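You operate a simulated robot arm through the tools that you are given. There is no shell and no other tool.

You run a simulated robot arm. Do the job below in one go: nothing can be reset, and whatever is moved stays where it is left.

TASK
Set up the tester as the card says and wind the piston up into the green band.
Fine: fit the gauge with the card's number, dial forward; open its valve, load the card's weight; release knob stays shut; spill nothing.

The check looks at the end state, three seconds after you hand in, the way a careful person would. Anything else that was tipped, shoved, dropped, spilled or broken makes it a failure.

THE ROBOT
A 6-joint arm with a two-finger parallel gripper, fixed in place. Base frame: the origin is at the foot of the arm, x ahead of it, y to its left, z up; the work surface is at about z = 780. Units: mm, rad, N and s.
Its first joint turns from -2.897 to 2.897 rad. Payload 3.91 kg.
The TCP is the grasp point between the finger pads, 30 mm short of the fingertips. In the tool frame z runs along the fingers and y along their closing line. The gripper opens to 110 mm. The fingers are 20 mm wide and 10 mm thick; the gripper's body (48 by 112 mm) begins 55 mm behind the TCP.
Orientation is that of the tool frame in the base frame, as [roll, pitch, yaw] about the fixed x, y, z axes, in that order (R = Rz(yaw) Ry(pitch) Rx(roll)). With the fingers straight down and closing along the base's y, the tool's x points along the base's -x, its y along +y and its z along -z.

THE INTERFACE
- The arm moves only by the tool step_arm. Its argument "rows" is a list of rows, each a list of 3 entries, a list of its own where there are three numbers: the turn, a rotation vector about the tool's x, y, z in rad, then the shift along the tool's x, y, z in mm, then the gripper command, from -1 (shut) to 1 (fully open), values between in proportion. In form: [[[ax, ay, az], [dx, dy, dz], jaw], ...]. A call has 1 to 20 rows; each row shifts and turns the commanded pose from where the row before left it, along the tool's axes as they then stand. Each row takes 0.2 s and may step no farther than 50 mm and 0.15 rad from the row before; otherwise, or with a gripper value out of range, the whole call is refused. A pose out of reach is approached as far as the arm can. The call stops where the force on the tool passes 40 N (or 10 N more than at its start, if that is more) or the arm is blocked; 0.2 s more then pass. The fingers move at their own pace (about 108 mm/s each) and stop on an object; they squeeze with about 35 N. The grip force told is the motor's: it shows also when the fingers shut on nothing. Time passes only in rows, and 0.2 s behind the last, so rows that do not move let the fingers close. It gives the time, the measured TCP pose, the force on the tool (base axes), the opening and the grip force at its end, in the units of the frame above (readings bear some noise), with the torque about the TCP (base axes, N m) and any sound that the robot's microphone picked up.
- Cameras (640 x 400 px; columns grow to the right, rows downward): "scene" is fixed at [219.6, -654.1, 1394]; the picture's right is [0.63, -0.78, 0.00], its down [-0.38, -0.31, -0.87] and it looks along [0.68, 0.55, -0.49] (base axes); focal length 330 px, centre (320, 200). "wrist" rides on the gripper at [73, 17, -103] in the tool frame; the picture's right is [-0.23, 0.97, 0.00], its down [-0.76, -0.18, -0.62] and it looks along [-0.61, -0.14, 0.78] (tool axes); focal length 222 px, centre (320, 200). There is no depth. A picture from a camera that has moved, and an enlarged one, comes with that camera's place and axes in the base frame and with its lens. The place of the scene camera against the robot may be out by one fixed shift of up to 12 mm in any direction.
- capture(camera): a new picture of that camera. The clock stands still meanwhile.
- enlarge(camera, box): a new picture of the part [left, top, right, bottom] of that camera's present view, enlarged. The clock stands still meanwhile.
- job_done(): hands the job in; it is judged then, once.

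Places have to be worked out from the pictures, the camera data and where the tool is seen. Open the gripper and draw the arm clear of the work before you hand the job in, unless the task says otherwise.

The tools are called after "Call:" as a command line: name --argument value ..., lists and objects as JSON in quotes. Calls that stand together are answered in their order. step_arm: Moves the arm, as the interface text tells. Its arguments: {"type":"object","properties":{"rows":{"type":"array","items":{"type":"array"}}},"required":["rows"]} The other tools are called the same way: capture (camera) takes a picture; enlarge (camera, box) takes an enlarged picture of a part of a camera's view; job_done () hands the job in.

At the start:

```text
time_s: 0.0
tcp_pos: [625.4, -312.6, 1201.6]
orientation: [-3.14, 0.003, -3.141]
contact_force: [-0.6, -0.3, 0.9]
torque: [-0.02, -0.01, 0.02]
finger_gap: 109.9
finger_force: 0.1
```

scene: 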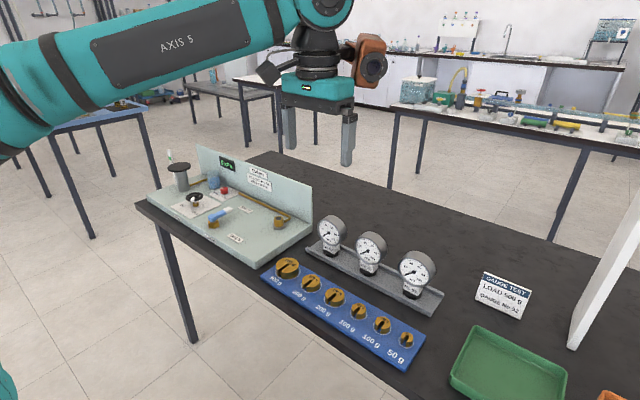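
wrist: 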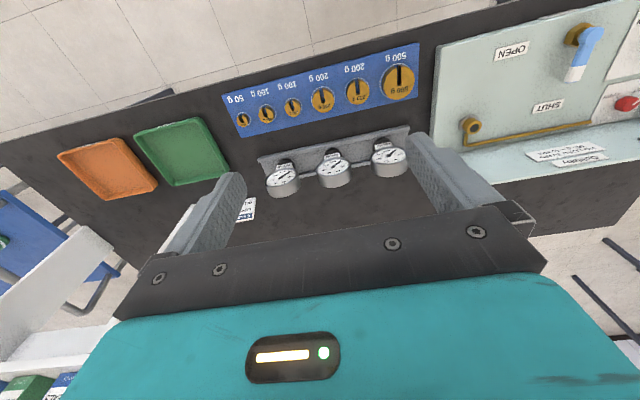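

I start by looking closely at the card, the gauges, the tester and the weights before moving anything.

Call:
enlarge --camera "scene" --box '[460, 260, 560, 330]'

Call:
enlarge --camera "scene" --box '[300, 205, 450, 310]'

Call:
enlarge --camera "scene" --box '[130, 140, 330, 270]'

Call:
enlarge --camera "scene" --box '[250, 245, 440, 375]'

Call:
enlarge --camera "wrist" --box '[220, 20, 440, 220]'

Call:
enlarge --camera "wrist" --box '[420, 0, 640, 200]'

```text
5.71 times, centred on (510, 295) of scene
camera zoom: at [219.6, -654.1, 1394.0], right [0.63, -0.78, 0.0], down [-0.38, -0.31, -0.87], along [0.68, 0.55, -0.49], focal length 1887 px, centre (-766, -343)
```

zoom: 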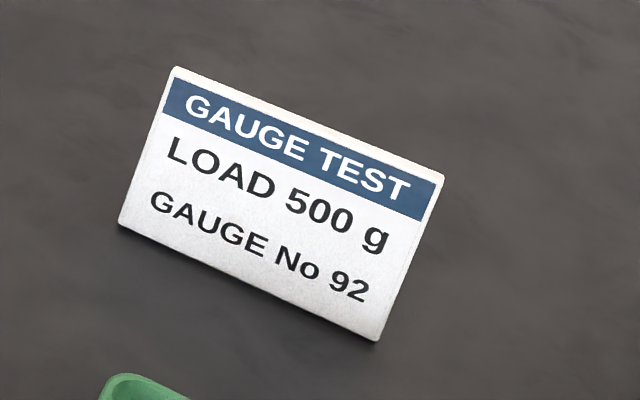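

```text
3.81 times, centred on (375, 258) of scene
camera zoom: at [219.6, -654.1, 1394.0], right [0.63, -0.78, 0.0], down [-0.38, -0.31, -0.87], along [0.68, 0.55, -0.49], focal length 1258 px, centre (110, -19)
```

zoom: 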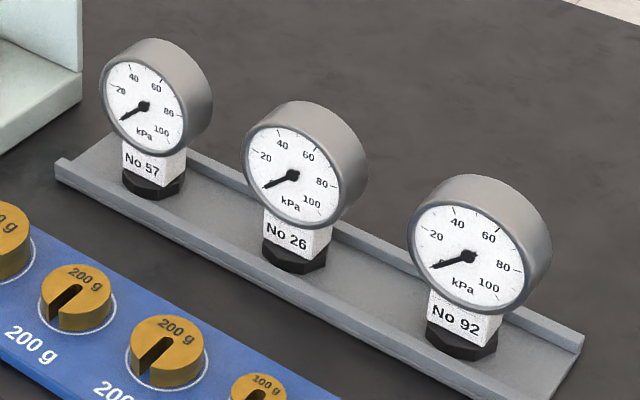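

```text
3.08 times, centred on (230, 205) of scene
camera zoom: at [219.6, -654.1, 1394.0], right [0.63, -0.78, 0.0], down [-0.38, -0.31, -0.87], along [0.68, 0.55, -0.49], focal length 1016 px, centre (597, 185)
```

zoom: 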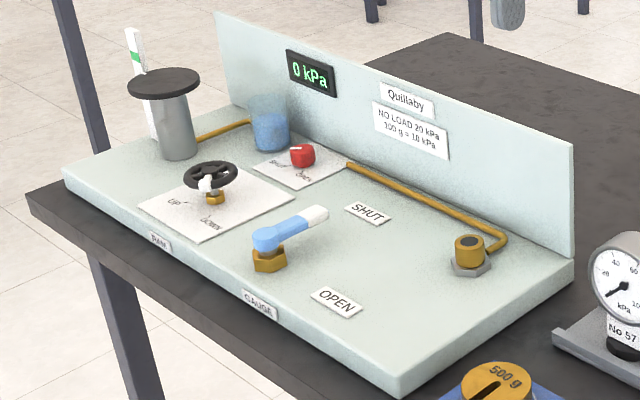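

```text
3.08 times, centred on (345, 310) of scene
camera zoom: at [219.6, -654.1, 1394.0], right [0.63, -0.78, 0.0], down [-0.38, -0.31, -0.87], along [0.68, 0.55, -0.49], focal length 1016 px, centre (243, -138)
```

zoom: 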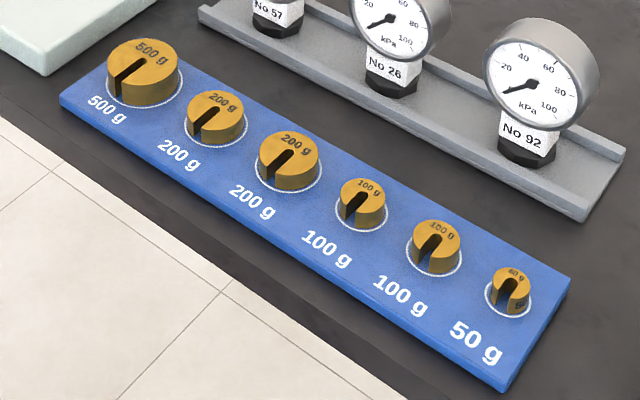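

```text
2.00 times, centred on (330, 120) of wrist
camera zoom: at [554.5, -295.8, 1305.6], right [0.23, 0.97, 0.0], down [0.76, -0.18, 0.62], along [0.61, -0.14, -0.78], focal length 444 px, centre (300, 360)
```

zoom: 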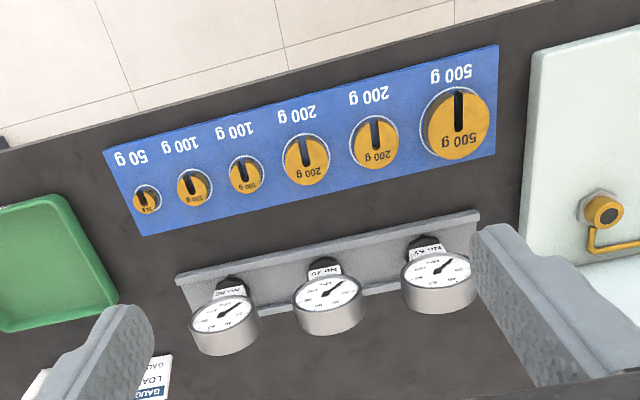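

```text
2.00 times, centred on (530, 100) of wrist
camera zoom: at [554.5, -295.8, 1305.6], right [0.23, 0.97, 0.0], down [0.76, -0.18, 0.62], along [0.61, -0.14, -0.78], focal length 444 px, centre (-100, 400)
```

zoom: 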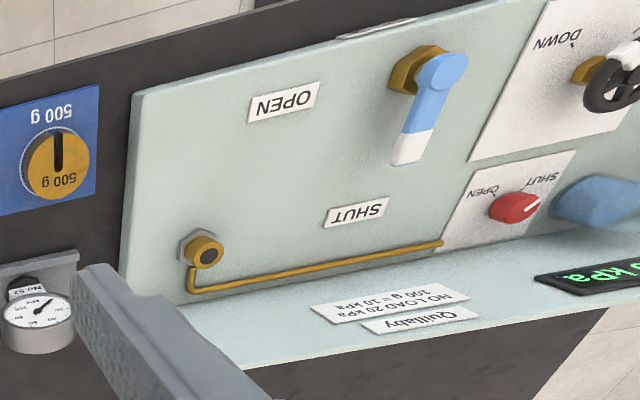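

The card asks for LOAD 500 g and GAUGE No 92. From the scene view, the gauges are at x≈830 with No 92 at y≈-454, the weights at x≈695 with the 500 g at y≈-158, and the tester spans y≈-100..430. I'll move the arm at height towards the tester for a better view.

Call:
step_arm --rows '[[[0, 0, 0], [10, 45, 5], 1], [[0, 0, 0], [10, 45, 5], 1], [[0, 0, 0], [10, 45, 5], 1], [[0, 0, 0], [10, 45, 5], 1], [[0, 0, 0], [10, 45, 5], 1], [[0, 0, 0], [10, 45, 5], 1], [[0, 0, 0], [5, 45, 5], 1], [[0, 0, 0], [0, 45, 5], 1], [[0, 0, 0], [0, 45, 5], 1], [[0, 0, 0], [0, 0, 0], 1]]'

Call:
capture --camera "wrist"

Call:
capture --camera "scene"

```text
time_s: 2.2
tcp_pos: [561.7, 93.3, 1158.5]
orientation: [-3.141, 0.001, -3.141]
contact_force: [0.8, -0.3, -0.1]
torque: [-0.01, 0.0, 0.01]
finger_gap: 110.1
finger_force: 0.0
```

```text
taken
camera wrist: at [489.0, 110.1, 1262.3], right [0.23, 0.97, 0.0], down [0.76, -0.18, 0.62], along [0.61, -0.14, -0.78], focal length 222 px, centre (320, 200)
```

wrist: 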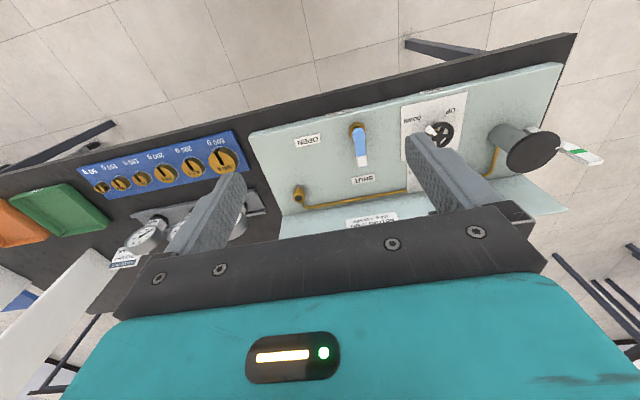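

```text
taken
```

scene: 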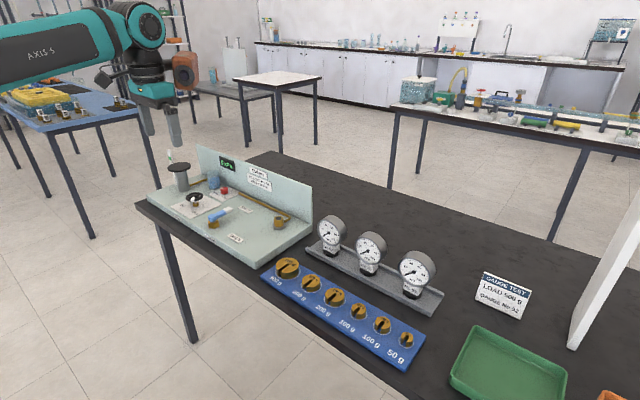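

The view is clear. I'll enlarge the tester parts from both cameras.

Call:
enlarge --camera "scene" --box '[150, 145, 250, 215]'

Call:
enlarge --camera "wrist" --box '[380, 60, 620, 210]'

Call:
enlarge --camera "wrist" --box '[240, 60, 480, 240]'

Call:
enlarge --camera "scene" --box '[200, 180, 320, 260]'

```text
5.71 times, centred on (200, 180) of scene
camera zoom: at [219.6, -654.1, 1394.0], right [0.63, -0.78, 0.0], down [-0.38, -0.31, -0.87], along [0.68, 0.55, -0.49], focal length 1887 px, centre (1006, 314)
```

zoom: 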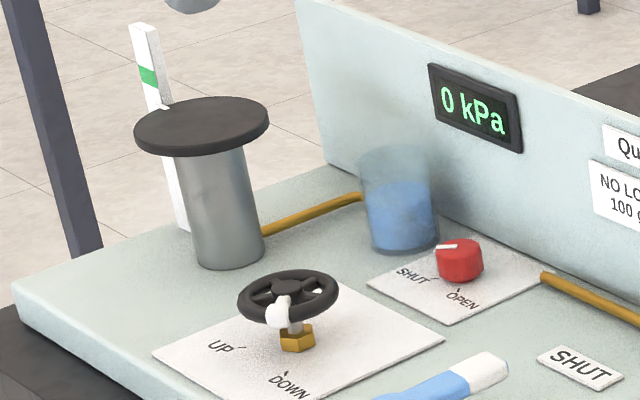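

```text
2.67 times, centred on (500, 135) of wrist
camera zoom: at [489.0, 110.1, 1262.3], right [0.23, 0.97, 0.0], down [0.76, -0.18, 0.62], along [0.61, -0.14, -0.78], focal length 592 px, centre (-160, 373)
```

zoom: 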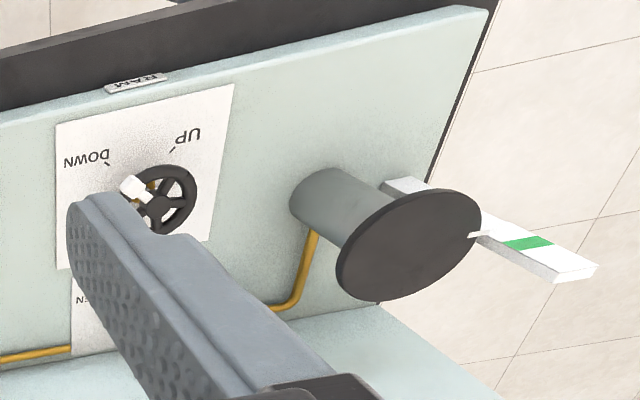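

```text
2.22 times, centred on (360, 150) of wrist
camera zoom: at [489.0, 110.1, 1262.3], right [0.23, 0.97, 0.0], down [0.76, -0.18, 0.62], along [0.61, -0.14, -0.78], focal length 494 px, centre (231, 311)
```

zoom: 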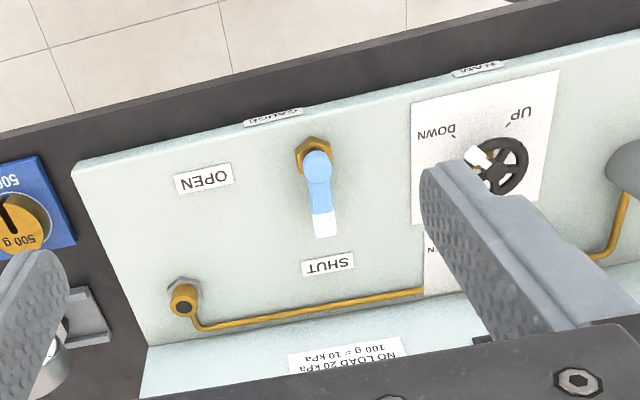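

```text
5.00 times, centred on (260, 220) of scene
camera zoom: at [219.6, -654.1, 1394.0], right [0.63, -0.78, 0.0], down [-0.38, -0.31, -0.87], along [0.68, 0.55, -0.49], focal length 1651 px, centre (620, 100)
```

zoom: 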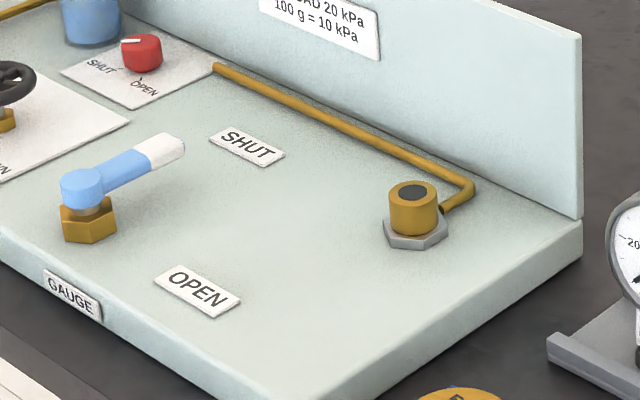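

The piston's pointer sits just below the green band, and the wheel's white handle is near the DOWN mark. Next I move over towards gauge No 92 for a close view, staying high.

Call:
step_arm --rows '[[[0, 0, 0], [-16, -45, 0], 1], [[0, 0, 0], [-16, -45, 0], 1], [[0, 0, 0], [-16, -45, 0], 1], [[0, 0, 0], [-16, -45, 0], 1], [[0, 0, 0], [-16, -45, 0], 1], [[0, 0, 0], [-16, -45, 0], 1], [[0, 0, 0], [-16, -45, 0], 1], [[0, 0, 0], [-16, -45, 0], 1], [[0, 0, 0], [-16, -45, 0], 1], [[0, 0, 0], [-16, -45, 0], 1], [[0, 0, 0], [-16, -45, 0], 1], [[0, 0, 0], [-16, -45, 0], 1], [[0, 0, 0], [-16, -8, 37], 1], [[0, 0, 0], [-10, 0, 37], 1], [[0, 0, 0], [0, 0, 37], 1], [[0, 0, 0], [0, 0, 37], 1], [[0, 0, 0], [0, 0, 0], 1]]'

Call:
capture --camera "wrist"

Call:
capture --camera "scene"

```text
time_s: 5.8
tcp_pos: [780.7, -454.0, 1010.9]
orientation: [3.141, 0.001, -3.141]
contact_force: [0.2, 0.6, 0.2]
torque: [0.03, 0.01, -0.03]
finger_gap: 109.8
finger_force: 0.1
```

```text
taken
camera wrist: at [708.8, -436.8, 1113.2], right [0.23, 0.97, 0.0], down [0.76, -0.18, 0.62], along [0.61, -0.14, -0.78], focal length 222 px, centre (320, 200)
```

wrist: 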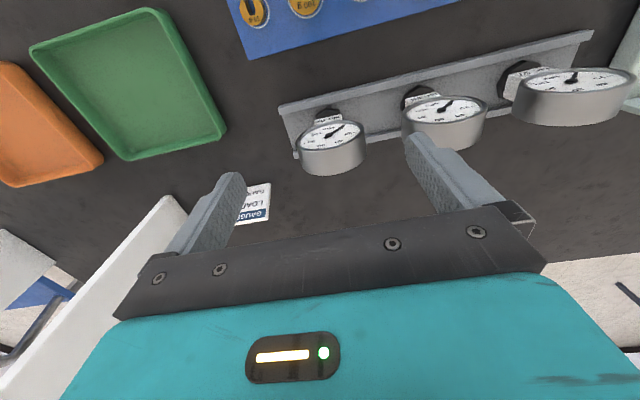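

```text
taken
```

scene: 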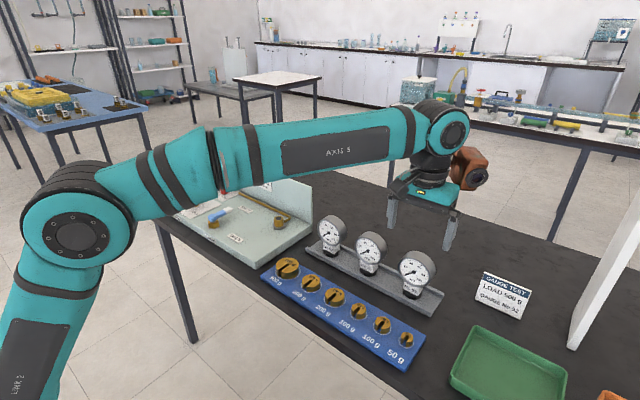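

Gauge No 92 is between the fingers' view, leftmost in the wrist picture. I enlarge it from both cameras to triangulate it.

Call:
enlarge --camera "wrist" --box '[270, 90, 390, 190]'

Call:
enlarge --camera "scene" --box '[380, 240, 460, 320]'

```text
4.00 times, centred on (330, 140) of wrist
camera zoom: at [708.8, -436.8, 1113.2], right [0.23, 0.97, 0.0], down [0.76, -0.18, 0.62], along [0.61, -0.14, -0.78], focal length 888 px, centre (280, 440)
```

zoom: 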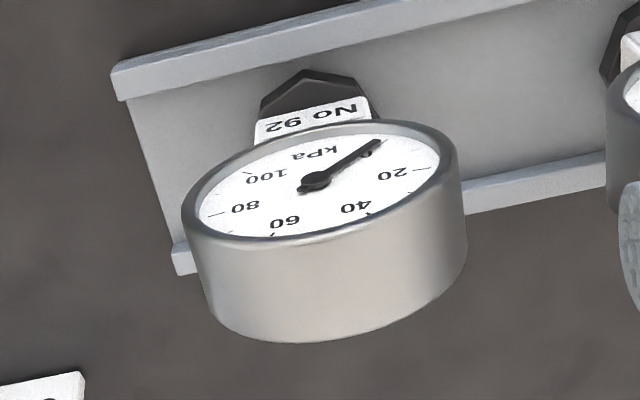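

```text
5.00 times, centred on (420, 280) of scene
camera zoom: at [219.6, -654.1, 1394.0], right [0.63, -0.78, 0.0], down [-0.38, -0.31, -0.87], along [0.68, 0.55, -0.49], focal length 1651 px, centre (-180, -200)
```

zoom: 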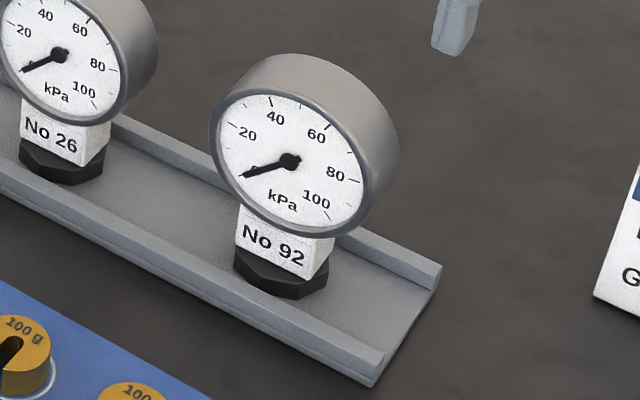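

Triangulation puts the head of No 92 at about x 803–832, y≈-449, centre z≈882 (diameter ~73). I'll move above it with fingertips just above the rim, then check the alignment.

Call:
step_arm --rows '[[[0, 0, 0], [-37, 5, 0], 1], [[0, 0, 0], [0, 0, 25], 1], [[0, 0, 0], [0, 0, 25], 1], [[0, 0, 0], [0, 0, 0], 1]]'

Call:
capture --camera "wrist"

Call:
enlarge --camera "scene" --box '[360, 170, 500, 320]'

```text
time_s: 6.8
tcp_pos: [815.4, -449.3, 958.5]
orientation: [3.141, 0.002, 3.141]
contact_force: [-0.3, 0.1, 0.0]
torque: [-0.02, -0.04, 0.01]
finger_gap: 110.1
finger_force: 0.1
```

```text
taken
camera wrist: at [743.4, -431.6, 1062.4], right [0.23, 0.97, 0.0], down [0.76, -0.18, 0.62], along [0.61, -0.14, -0.78], focal length 222 px, centre (320, 200)
```

wrist: 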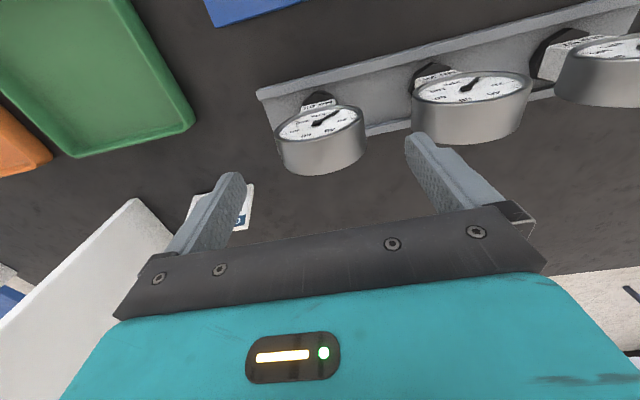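

```text
2.67 times, centred on (430, 245) of scene
camera zoom: at [219.6, -654.1, 1394.0], right [0.63, -0.78, 0.0], down [-0.38, -0.31, -0.87], along [0.68, 0.55, -0.49], focal length 881 px, centre (27, 80)
```

zoom: 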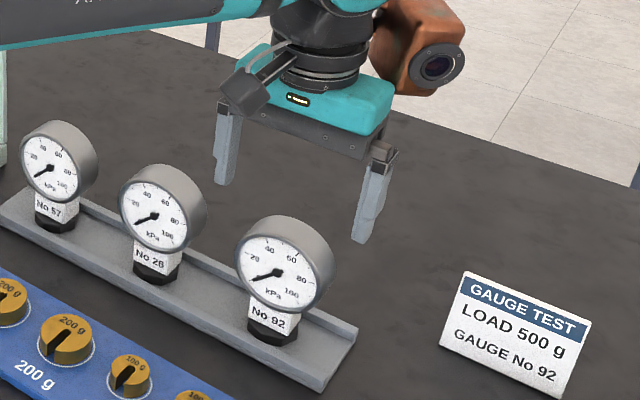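

I enlarge the wrist view of the gauge to refine the position from the second vantage.

Call:
enlarge --camera "wrist" --box '[250, 80, 410, 180]'

```text
4.00 times, centred on (330, 130) of wrist
camera zoom: at [743.4, -431.6, 1062.4], right [0.23, 0.97, 0.0], down [0.76, -0.18, 0.62], along [0.61, -0.14, -0.78], focal length 888 px, centre (280, 480)
```

zoom: 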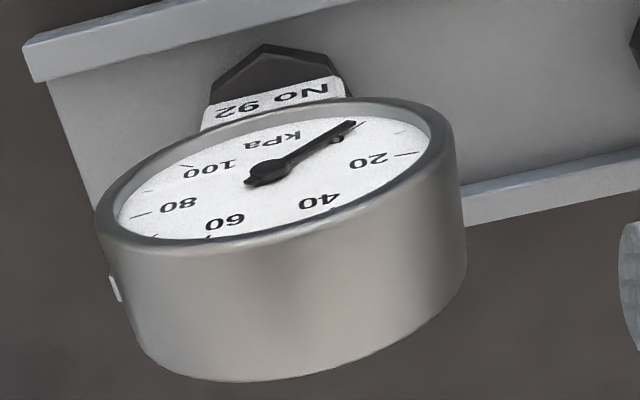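

Both wrist views agree: head centre ≈ (820, -449, 878). I descend straight down around the head with the gripper open.

Call:
step_arm --rows '[[[0, 0, 0], [-4, 0, 20], 1], [[0, 0, 0], [0, 0, 20], 1], [[0, 0, 0], [0, 0, 20], 1], [[0, 0, 0], [0, 0, 18], 1], [[0, 0, 0], [0, 0, 0], 1]]'

Call:
capture --camera "wrist"

Call:
enlarge --camera "scene" --box '[360, 200, 480, 320]'

```text
time_s: 8.0
tcp_pos: [821.3, -451.7, 880.5]
orientation: [3.14, 0.003, 3.141]
contact_force: [-0.3, -1.0, 0.4]
torque: [0.0, 0.0, 0.05]
finger_gap: 110.1
finger_force: 0.1
```

```text
taken
camera wrist: at [749.7, -434.0, 984.0], right [0.23, 0.97, 0.0], down [0.76, -0.18, 0.62], along [0.61, -0.14, -0.78], focal length 222 px, centre (320, 200)
```

wrist: 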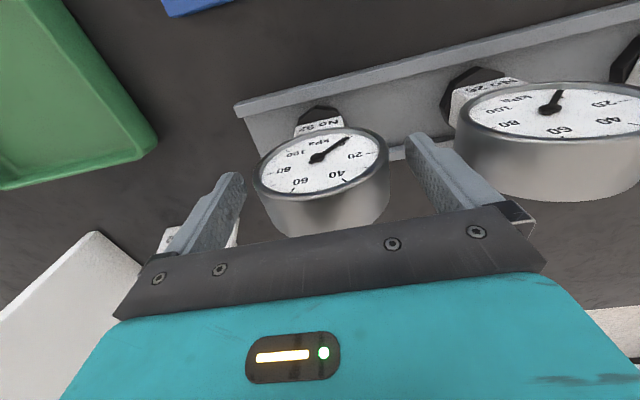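

```text
3.33 times, centred on (420, 260) of scene
camera zoom: at [219.6, -654.1, 1394.0], right [0.63, -0.78, 0.0], down [-0.38, -0.31, -0.87], along [0.68, 0.55, -0.49], focal length 1101 px, centre (-13, 0)
```

zoom: 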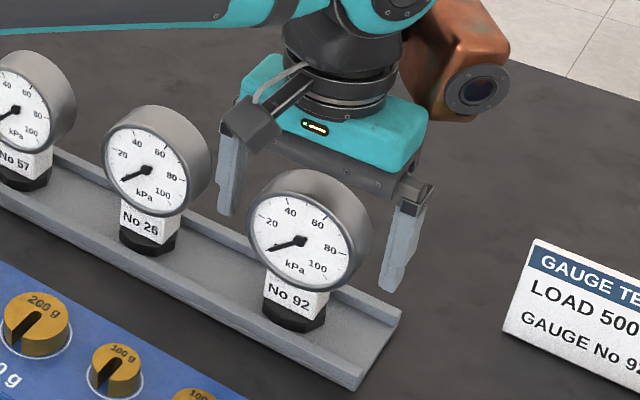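

The TCP is about 5 mm above the head's centre and ~2.5 mm off in y. I correct that and close most of the way to check centring before gripping.

Call:
step_arm --rows '[[[0, 0, 0], [1, 2.5, 5], 1], [[0, 0, 0], [0, 0, 0], 0.5], [[0, 0, 0], [0, 0, 0], 0.5]]'

Call:
enlarge --camera "wrist" --box '[200, 80, 440, 230]'

```text
time_s: 8.8
tcp_pos: [821.1, -449.4, 875.0]
orientation: [3.141, 0.003, -3.141]
contact_force: [-0.1, -0.3, 0.6]
torque: [-0.01, 0.0, 0.01]
finger_gap: 82.5
finger_force: 0.1
```

```text
2.67 times, centred on (320, 155) of wrist
camera zoom: at [748.6, -431.3, 978.7], right [0.23, 0.97, 0.0], down [0.76, -0.18, 0.62], along [0.61, -0.14, -0.78], focal length 592 px, centre (320, 320)
```

zoom: 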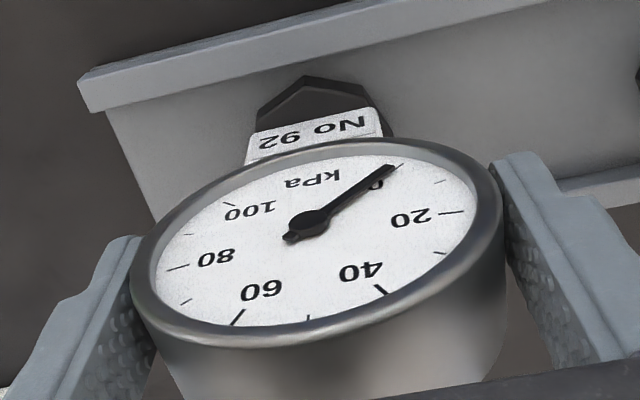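

The head is nicely centred between the pads. Now I close fully onto it and wait for the grip to settle.

Call:
step_arm --rows '[[[0, 0, 0], [0, 0, 0], 0.3], [[0, 0, 0], [0, 0, 0], -1], [[0, 0, 0], [0, 0, 0], -1], [[0, 0, 0], [0, 0, 0], -1], [[0, 0, 0], [0, 0, 0], -1]]'

Call:
enlarge --camera "wrist" --box '[200, 80, 440, 230]'

```text
time_s: 10.0
tcp_pos: [820.5, -448.2, 875.7]
orientation: [3.14, 0.002, -3.141]
contact_force: [-1.0, 0.9, -0.7]
torque: [0.07, 0.04, 0.04]
finger_gap: 80.8
finger_force: 35.4
```

```text
2.67 times, centred on (320, 155) of wrist
camera zoom: at [748.6, -431.3, 978.7], right [0.23, 0.97, 0.0], down [0.76, -0.18, 0.62], along [0.61, -0.14, -0.78], focal length 592 px, centre (320, 320)
```

zoom: 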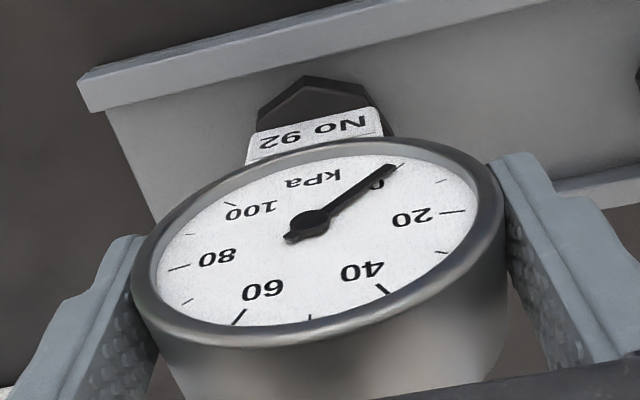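

Gripped at 80.8 mm with 35 N. I lift straight up in small steps and check that the gauge comes clear of the rack.

Call:
step_arm --rows '[[[0, 0, 0], [0, 0, -8], -1], [[0, 0, 0], [0, 0, -12], -1], [[0, 0, 0], [0, 0, -15], -1], [[0, 0, 0], [0, 0, -15], -1], [[0, 0, 0], [0, 0, -20], -1], [[0, 0, 0], [0, 0, -20], -1], [[0, 0, 0], [0, 0, 0], -1]]'

Call:
capture --camera "scene"

Call:
enlarge --camera "scene" --box '[360, 180, 480, 310]'

Call:
capture --camera "wrist"

```text
time_s: 11.6
tcp_pos: [820.2, -447.2, 963.7]
orientation: [3.139, 0.001, 3.141]
contact_force: [-0.1, 0.4, -2.8]
torque: [0.0, 0.0, 0.0]
finger_gap: 81.2
finger_force: 34.9
```

```text
taken
```

scene: 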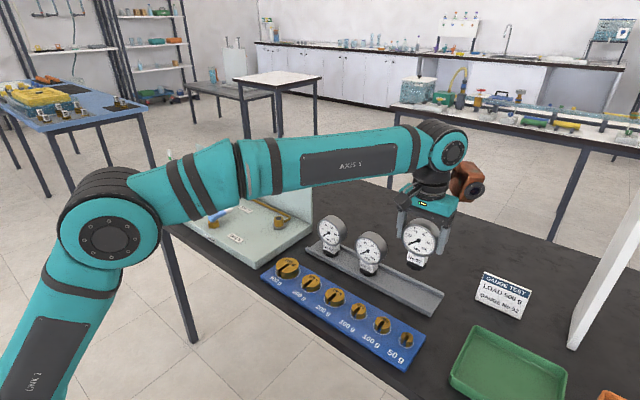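

```text
3.08 times, centred on (420, 245) of scene
camera zoom: at [219.6, -654.1, 1394.0], right [0.63, -0.78, 0.0], down [-0.38, -0.31, -0.87], along [0.68, 0.55, -0.49], focal length 1016 px, centre (12, 62)
```

zoom: 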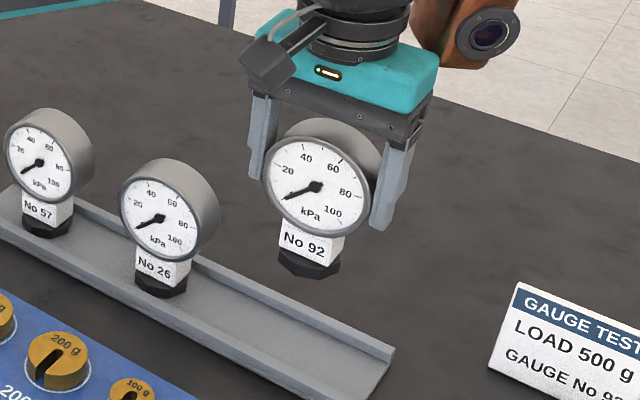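

```text
taken
camera wrist: at [748.2, -430.4, 1068.4], right [0.23, 0.97, 0.0], down [0.76, -0.18, 0.62], along [0.61, -0.14, -0.78], focal length 222 px, centre (320, 200)
```

wrist: 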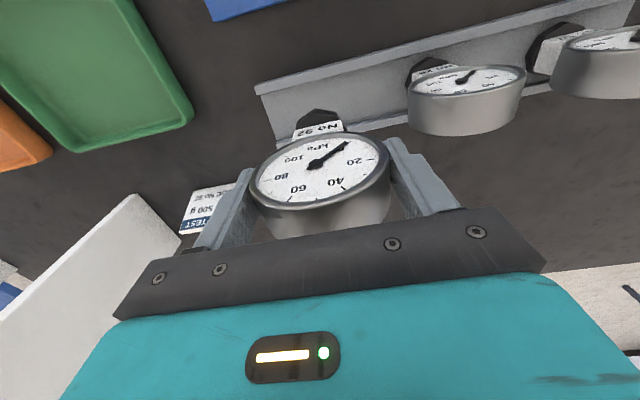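

The gauge hangs straight and level in the grip (about 2.8 N). From earlier wrist views the port top is near (801, -16, 842). I raise the gauge well above the others and carry it to above the port.

Call:
step_arm --rows '[[[0, 0, 0], [0, 0, -30], -1], [[0, 0, 0], [0, 0, -35], -1], [[0, 0, 0], [0, 0, -35], -1], [[0, 0, 0], [2, 30, 0], -1], [[0, 0, 0], [2, 40, 0], -1], [[0, 0, 0], [2, 40, 0], -1], [[0, 0, 0], [2, 40, 0], -1], [[0, 0, 0], [2, 40, 0], -1], [[0, 0, 0], [2, 40, 0], -1], [[0, 0, 0], [2, 40, 0], -1], [[0, 0, 0], [2, 40, 0], -1], [[0, 0, 0], [2, 40, 0], -1], [[0, 0, 0], [2, 40, 0], -1], [[0, 0, 0], [0, 40, 0], -1], [[0, 0, 0], [0, 0, 0], -1], [[0, 0, 0], [0, 0, 0], -1]]'

Call:
capture --camera "wrist"

Call:
capture --camera "scene"

```text
time_s: 15.0
tcp_pos: [800.5, -19.2, 1064.2]
orientation: [-3.141, 0.003, 3.141]
contact_force: [0.8, 0.2, -2.6]
torque: [0.01, 0.02, -0.01]
finger_gap: 80.8
finger_force: 34.5
```

```text
taken
camera wrist: at [728.4, -0.9, 1167.8], right [0.23, 0.97, 0.0], down [0.76, -0.18, 0.62], along [0.61, -0.14, -0.78], focal length 222 px, centre (320, 200)
```

wrist: 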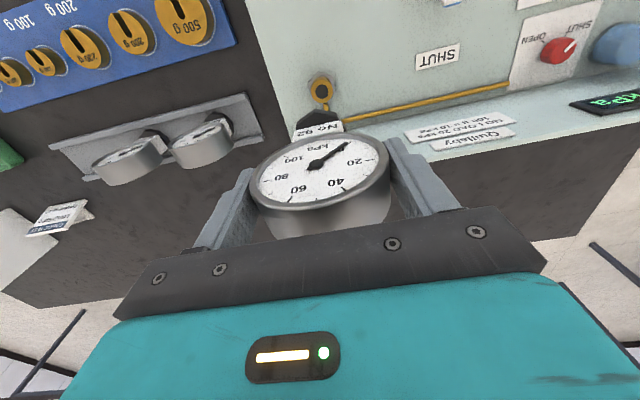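

```text
taken
```

scene: 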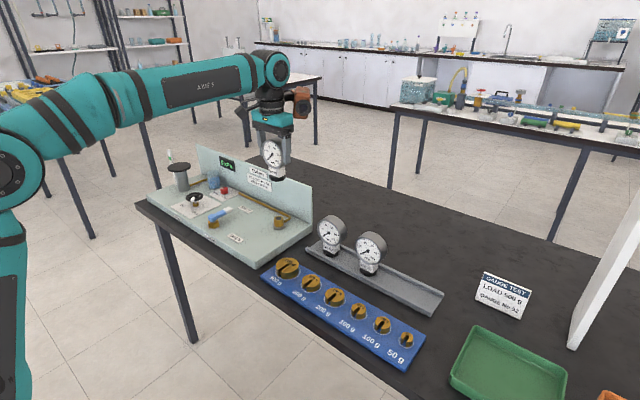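

The gauge is above the port region, which shows just past the nut. I enlarge to measure the port.

Call:
enlarge --camera "wrist" --box '[270, 60, 370, 140]'

Call:
enlarge --camera "scene" --box '[230, 110, 330, 240]'

```text
5.00 times, centred on (320, 100) of wrist
camera zoom: at [728.4, -0.9, 1167.8], right [0.23, 0.97, 0.0], down [0.76, -0.18, 0.62], along [0.61, -0.14, -0.78], focal length 1111 px, centre (320, 700)
```

zoom: 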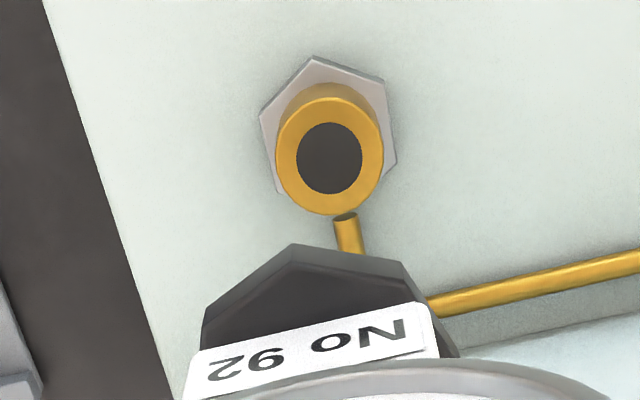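

```text
3.08 times, centred on (280, 175) of scene
camera zoom: at [219.6, -654.1, 1394.0], right [0.63, -0.78, 0.0], down [-0.38, -0.31, -0.87], along [0.68, 0.55, -0.49], focal length 1016 px, centre (443, 277)
```

zoom: 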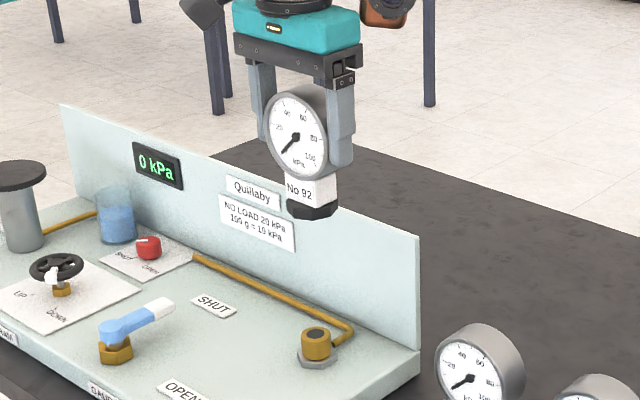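

The port's bore is at about (801, -15, 842) and the nut's underside is ~88 mm below the TCP. I lower to about 20 mm above the port with a small y correction, then compare nut and port in both views.

Call:
step_arm --rows '[[[0, 0, 0], [0, 2, 30], -1], [[0, 0, 0], [0, 0, 30], -1], [[0, 0, 0], [0, 0, 30], -1], [[0, 0, 0], [0, 0, 22], -1], [[0, 0, 0], [0, 0, 0], -1], [[0, 0, 0], [0, 0, 0], -1]]'

Call:
enlarge --camera "wrist" --box '[250, 50, 390, 200]'

Call:
enlarge --camera "scene" --box '[245, 160, 315, 240]'

```text
time_s: 16.4
tcp_pos: [801.1, -15.4, 952.8]
orientation: [-3.14, 0.002, -3.14]
contact_force: [0.0, 0.6, -1.9]
torque: [0.0, 0.0, -0.02]
finger_gap: 81.0
finger_force: 35.3
```

```text
2.67 times, centred on (320, 125) of wrist
camera zoom: at [728.8, 1.5, 1057.2], right [0.23, 0.97, 0.0], down [0.76, -0.18, 0.62], along [0.61, -0.14, -0.78], focal length 592 px, centre (320, 400)
```

zoom: 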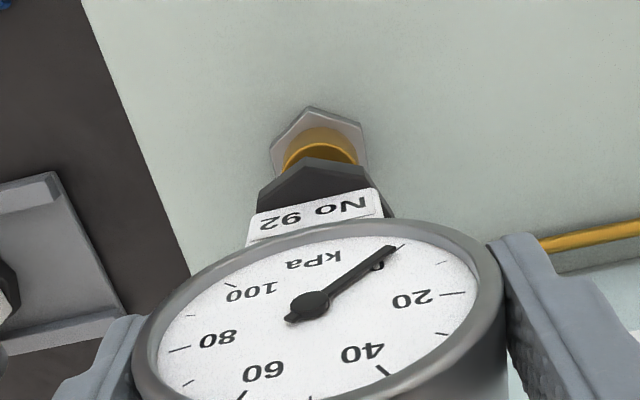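

```text
5.00 times, centred on (280, 200) of scene
camera zoom: at [219.6, -654.1, 1394.0], right [0.63, -0.78, 0.0], down [-0.38, -0.31, -0.87], along [0.68, 0.55, -0.49], focal length 1651 px, centre (520, 200)
```

zoom: 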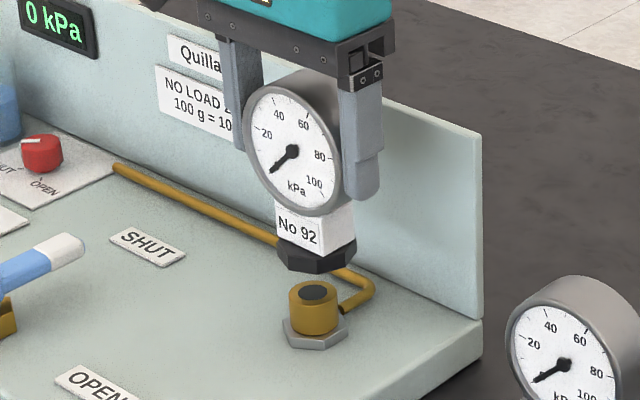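

Nut and port look nearly coaxial. I zoom in further on both views to measure the remaining offset.

Call:
enlarge --camera "wrist" --box '[285, 80, 355, 150]'

Call:
enlarge --camera "scene" --box '[262, 195, 302, 235]'

```text
5.71 times, centred on (320, 115) of wrist
camera zoom: at [728.8, 1.5, 1057.2], right [0.23, 0.97, 0.0], down [0.76, -0.18, 0.62], along [0.61, -0.14, -0.78], focal length 1269 px, centre (320, 686)
```

zoom: 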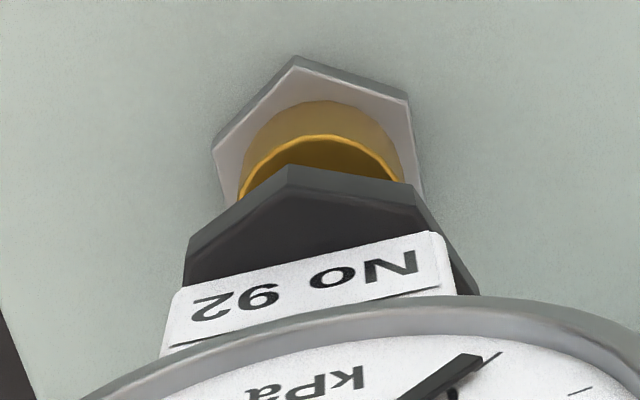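

```text
10.00 times, centred on (282, 215) of scene
camera zoom: at [219.6, -654.1, 1394.0], right [0.63, -0.78, 0.0], down [-0.38, -0.31, -0.87], along [0.68, 0.55, -0.49], focal length 3303 px, centre (700, 50)
```

zoom: 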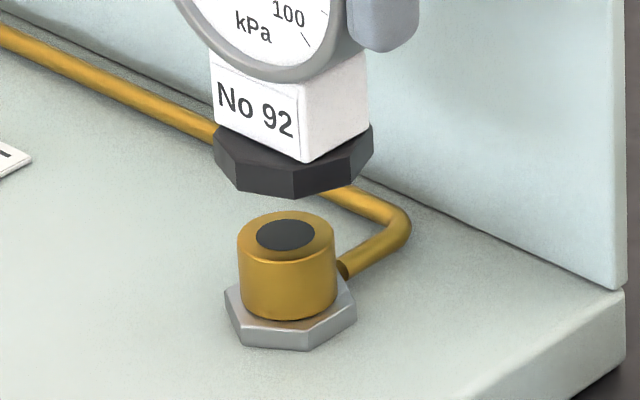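

In the scene zoom the nut sits ~3.7 mm right of the port, and the wrist view shows ~1 mm lateral offset; together they mean the nut is ~5 mm too far in +x. I shift back 5 mm and come down about 8 mm, then look again.

Call:
step_arm --rows '[[[0, 0, 0], [5, 0, 0], -1], [[0, 0, 0], [0, 0, 8], -1], [[0, 0, 0], [0, 0, 0], -1], [[0, 0, 0], [0, 0, 0], -1]]'

Call:
enlarge --camera "wrist" --box '[285, 80, 355, 150]'

Call:
enlarge --camera "scene" --box '[262, 195, 302, 235]'

```text
time_s: 17.4
tcp_pos: [795.7, -15.9, 945.2]
orientation: [3.141, 0.001, -3.141]
contact_force: [-0.3, 0.5, -3.0]
torque: [0.0, -0.01, -0.01]
finger_gap: 80.9
finger_force: 35.4
```

```text
5.71 times, centred on (320, 115) of wrist
camera zoom: at [722.9, 1.3, 1049.2], right [0.23, 0.97, 0.0], down [0.76, -0.18, 0.62], along [0.61, -0.14, -0.78], focal length 1269 px, centre (320, 686)
```

zoom: 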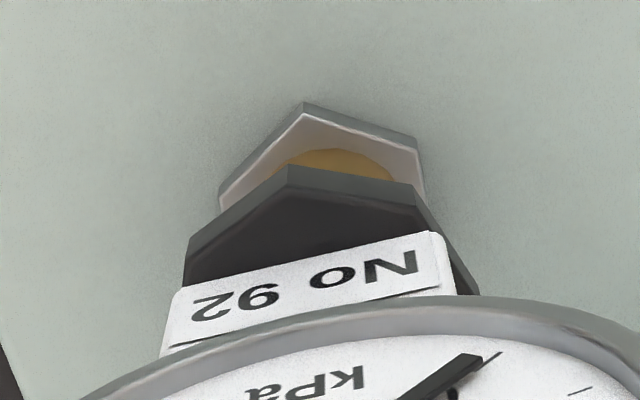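

```text
10.00 times, centred on (282, 215) of scene
camera zoom: at [219.6, -654.1, 1394.0], right [0.63, -0.78, 0.0], down [-0.38, -0.31, -0.87], along [0.68, 0.55, -0.49], focal length 3303 px, centre (700, 50)
```

zoom: 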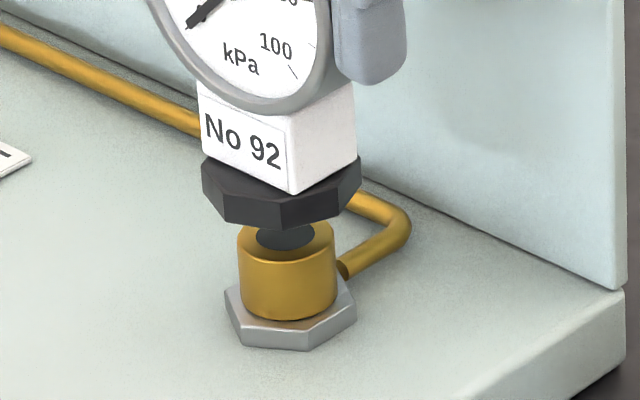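

Both views now show the nut centred over the port to within ~1 mm, with ~15 mm gap. I lower gently in small steps.

Call:
step_arm --rows '[[[0, 0, 0], [0, 0, 3], -1], [[0, 0, 0], [0, 0, 3], -1], [[0, 0, 0], [0, 0, 3], -1], [[0, 0, 0], [0, 0, 2], -1], [[0, 0, 0], [0, 0, 0], -1], [[0, 0, 0], [0, 0, 0], -1]]'

Call:
enlarge --camera "scene" --box '[262, 195, 302, 235]'

Call:
enlarge --camera "wrist" --box '[285, 80, 355, 150]'

```text
time_s: 18.8
tcp_pos: [795.3, -15.0, 935.1]
orientation: [3.141, 0.0, 3.141]
contact_force: [0.4, 0.9, -2.2]
torque: [0.0, -0.02, -0.01]
finger_gap: 80.6
finger_force: 35.2
```

```text
10.00 times, centred on (282, 215) of scene
camera zoom: at [219.6, -654.1, 1394.0], right [0.63, -0.78, 0.0], down [-0.38, -0.31, -0.87], along [0.68, 0.55, -0.49], focal length 3303 px, centre (700, 50)
```

zoom: 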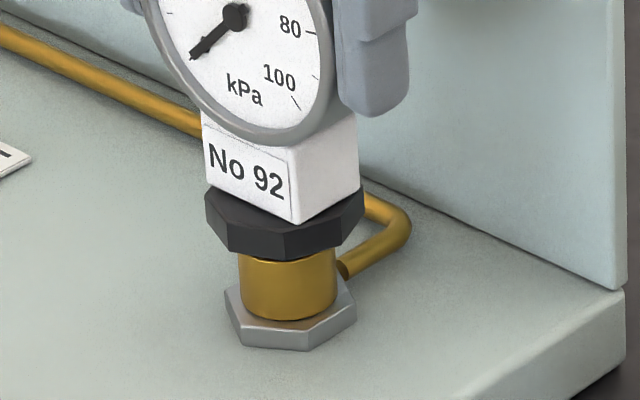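

```text
5.71 times, centred on (320, 115) of wrist
camera zoom: at [723.2, 1.2, 1038.6], right [0.23, 0.97, 0.0], down [0.76, -0.18, 0.62], along [0.61, -0.14, -0.78], focal length 1269 px, centre (320, 686)
```

zoom: 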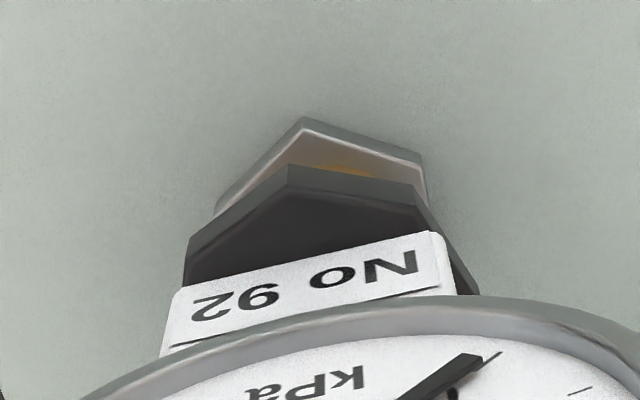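

Still well aligned, nut ~4 mm above the brass. I continue down in 1.5–2 mm steps, watching the force.

Call:
step_arm --rows '[[[0, 0, 0], [0, 0, 2], -1], [[0, 0, 0], [0, 0, 2], -1], [[0, 0, 0], [0, 0, 2], -1], [[0, 0, 0], [0, 0, 0], -1]]'

Call:
enlarge --camera "scene" --box '[262, 195, 302, 235]'

```text
time_s: 19.8
tcp_pos: [795.7, -15.5, 930.2]
orientation: [-3.141, 0.002, -3.141]
contact_force: [-0.1, -0.2, -1.0]
torque: [0.0, 0.0, 0.0]
finger_gap: 80.9
finger_force: 35.0
```

```text
10.00 times, centred on (282, 215) of scene
camera zoom: at [219.6, -654.1, 1394.0], right [0.63, -0.78, 0.0], down [-0.38, -0.31, -0.87], along [0.68, 0.55, -0.49], focal length 3303 px, centre (700, 50)
```

zoom: 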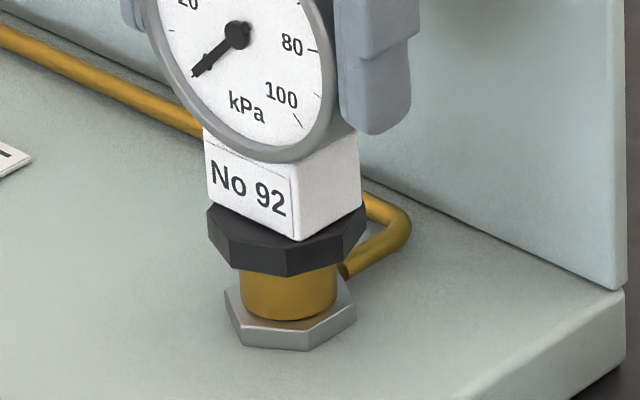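

Force changed slightly (−1 N), so contact may be starting. I continue gently down.

Call:
step_arm --rows '[[[0, 0, 0], [0, 0, 1.5], -1], [[0, 0, 0], [0, 0, 1.5], -1], [[0, 0, 0], [0, 0, 1.5], -1], [[0, 0, 0], [0, 0, 0], -1]]'

Call:
enlarge --camera "scene" --box '[262, 195, 302, 235]'

```text
time_s: 20.8
tcp_pos: [795.5, -15.5, 924.7]
orientation: [3.14, 0.004, -3.139]
contact_force: [3.1, 6.8, 26.1]
torque: [0.19, -0.11, -0.59]
finger_gap: 81.3
finger_force: 35.0
heard: snap
```

```text
10.00 times, centred on (282, 215) of scene
camera zoom: at [219.6, -654.1, 1394.0], right [0.63, -0.78, 0.0], down [-0.38, -0.31, -0.87], along [0.68, 0.55, -0.49], focal length 3303 px, centre (700, 50)
```

zoom: 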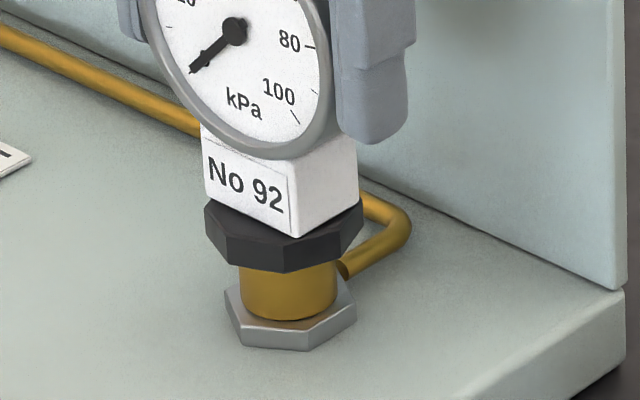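

A snap was heard and force rose to 26 N: the gauge has seated. I ease off 1.5 mm to relieve the load, then open the gripper.

Call:
step_arm --rows '[[[0, 0, 0], [0, 0, -1.5], -1], [[0, 0, 0], [0, 0, 0], -1]]'

```text
time_s: 21.4
tcp_pos: [794.6, -17.9, 925.0]
orientation: [-3.141, -0.002, -3.14]
contact_force: [0.6, -0.8, -2.7]
torque: [0.06, 0.06, 0.0]
finger_gap: 80.8
finger_force: 35.0
heard: snap
```

A second snap sounded and the load reads like the gauge's weight again. I look closely to see whether it is still seated.

Call:
enlarge --camera "scene" --box '[262, 195, 302, 235]'

Call:
enlarge --camera "wrist" --box '[285, 80, 355, 150]'

Call:
enlarge --camera "scene" --box '[220, 130, 320, 250]'

```text
10.00 times, centred on (282, 215) of scene
camera zoom: at [219.6, -654.1, 1394.0], right [0.63, -0.78, 0.0], down [-0.38, -0.31, -0.87], along [0.68, 0.55, -0.49], focal length 3303 px, centre (700, 50)
```

zoom: 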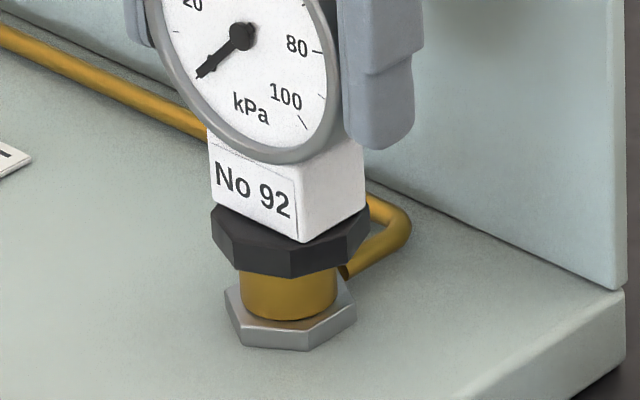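

```text
5.71 times, centred on (320, 115) of wrist
camera zoom: at [723.4, -0.6, 1028.7], right [0.23, 0.97, 0.0], down [0.76, -0.18, 0.62], along [0.61, -0.14, -0.78], focal length 1269 px, centre (320, 686)
```

zoom: 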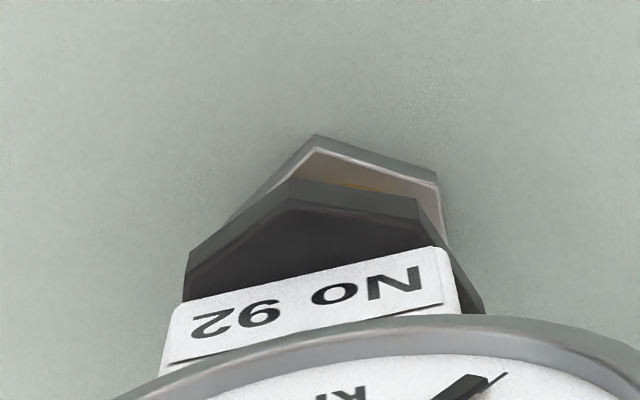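

```text
3.33 times, centred on (270, 190) of scene
camera zoom: at [219.6, -654.1, 1394.0], right [0.63, -0.78, 0.0], down [-0.38, -0.31, -0.87], along [0.68, 0.55, -0.49], focal length 1101 px, centre (487, 233)
```

zoom: 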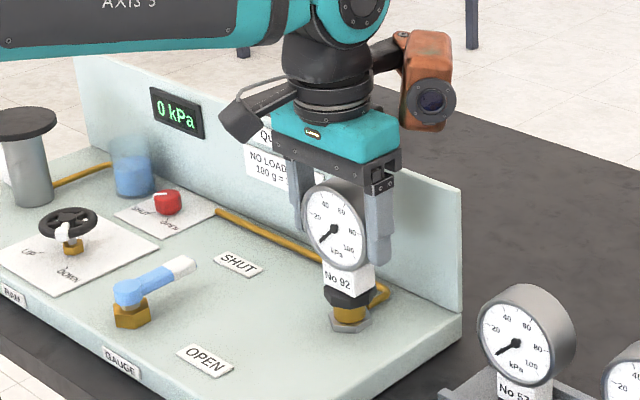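

The nut has shifted ~2 mm in -y with the hand and the tool carries the gauge's weight, so it popped back out when I eased off. I'll lift a few mm, re-centre by +2.2 mm in y, and check again before pressing it home.

Call:
step_arm --rows '[[[0, 0, 0], [0, 0, -2], -1], [[0, 0, 0], [0, 0, -3], -1], [[0, 0, 0], [0, 2.2, -2], -1], [[0, 0, 0], [0, 0, 0], -1], [[0, 0, 0], [0, 0, 0], -1]]'

Call:
enlarge --camera "scene" --box '[262, 195, 302, 235]'

Call:
enlarge --camera "wrist" --box '[285, 80, 355, 150]'

```text
time_s: 22.6
tcp_pos: [795.3, -14.7, 933.8]
orientation: [3.139, 0.001, 3.142]
contact_force: [0.0, 0.1, -2.0]
torque: [0.01, -0.01, 0.02]
finger_gap: 80.9
finger_force: 35.4
```

```text
10.00 times, centred on (282, 215) of scene
camera zoom: at [219.6, -654.1, 1394.0], right [0.63, -0.78, 0.0], down [-0.38, -0.31, -0.87], along [0.68, 0.55, -0.49], focal length 3303 px, centre (700, 50)
```

zoom: 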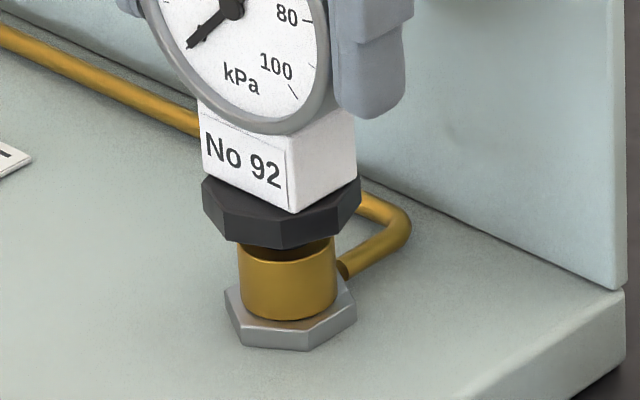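

```text
5.71 times, centred on (320, 115) of wrist
camera zoom: at [723.2, 2.8, 1037.3], right [0.23, 0.97, 0.0], down [0.76, -0.18, 0.62], along [0.61, -0.14, -0.78], focal length 1269 px, centre (320, 686)
```

zoom: 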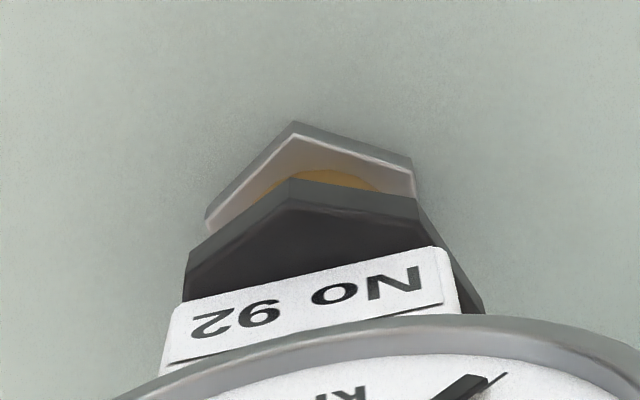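

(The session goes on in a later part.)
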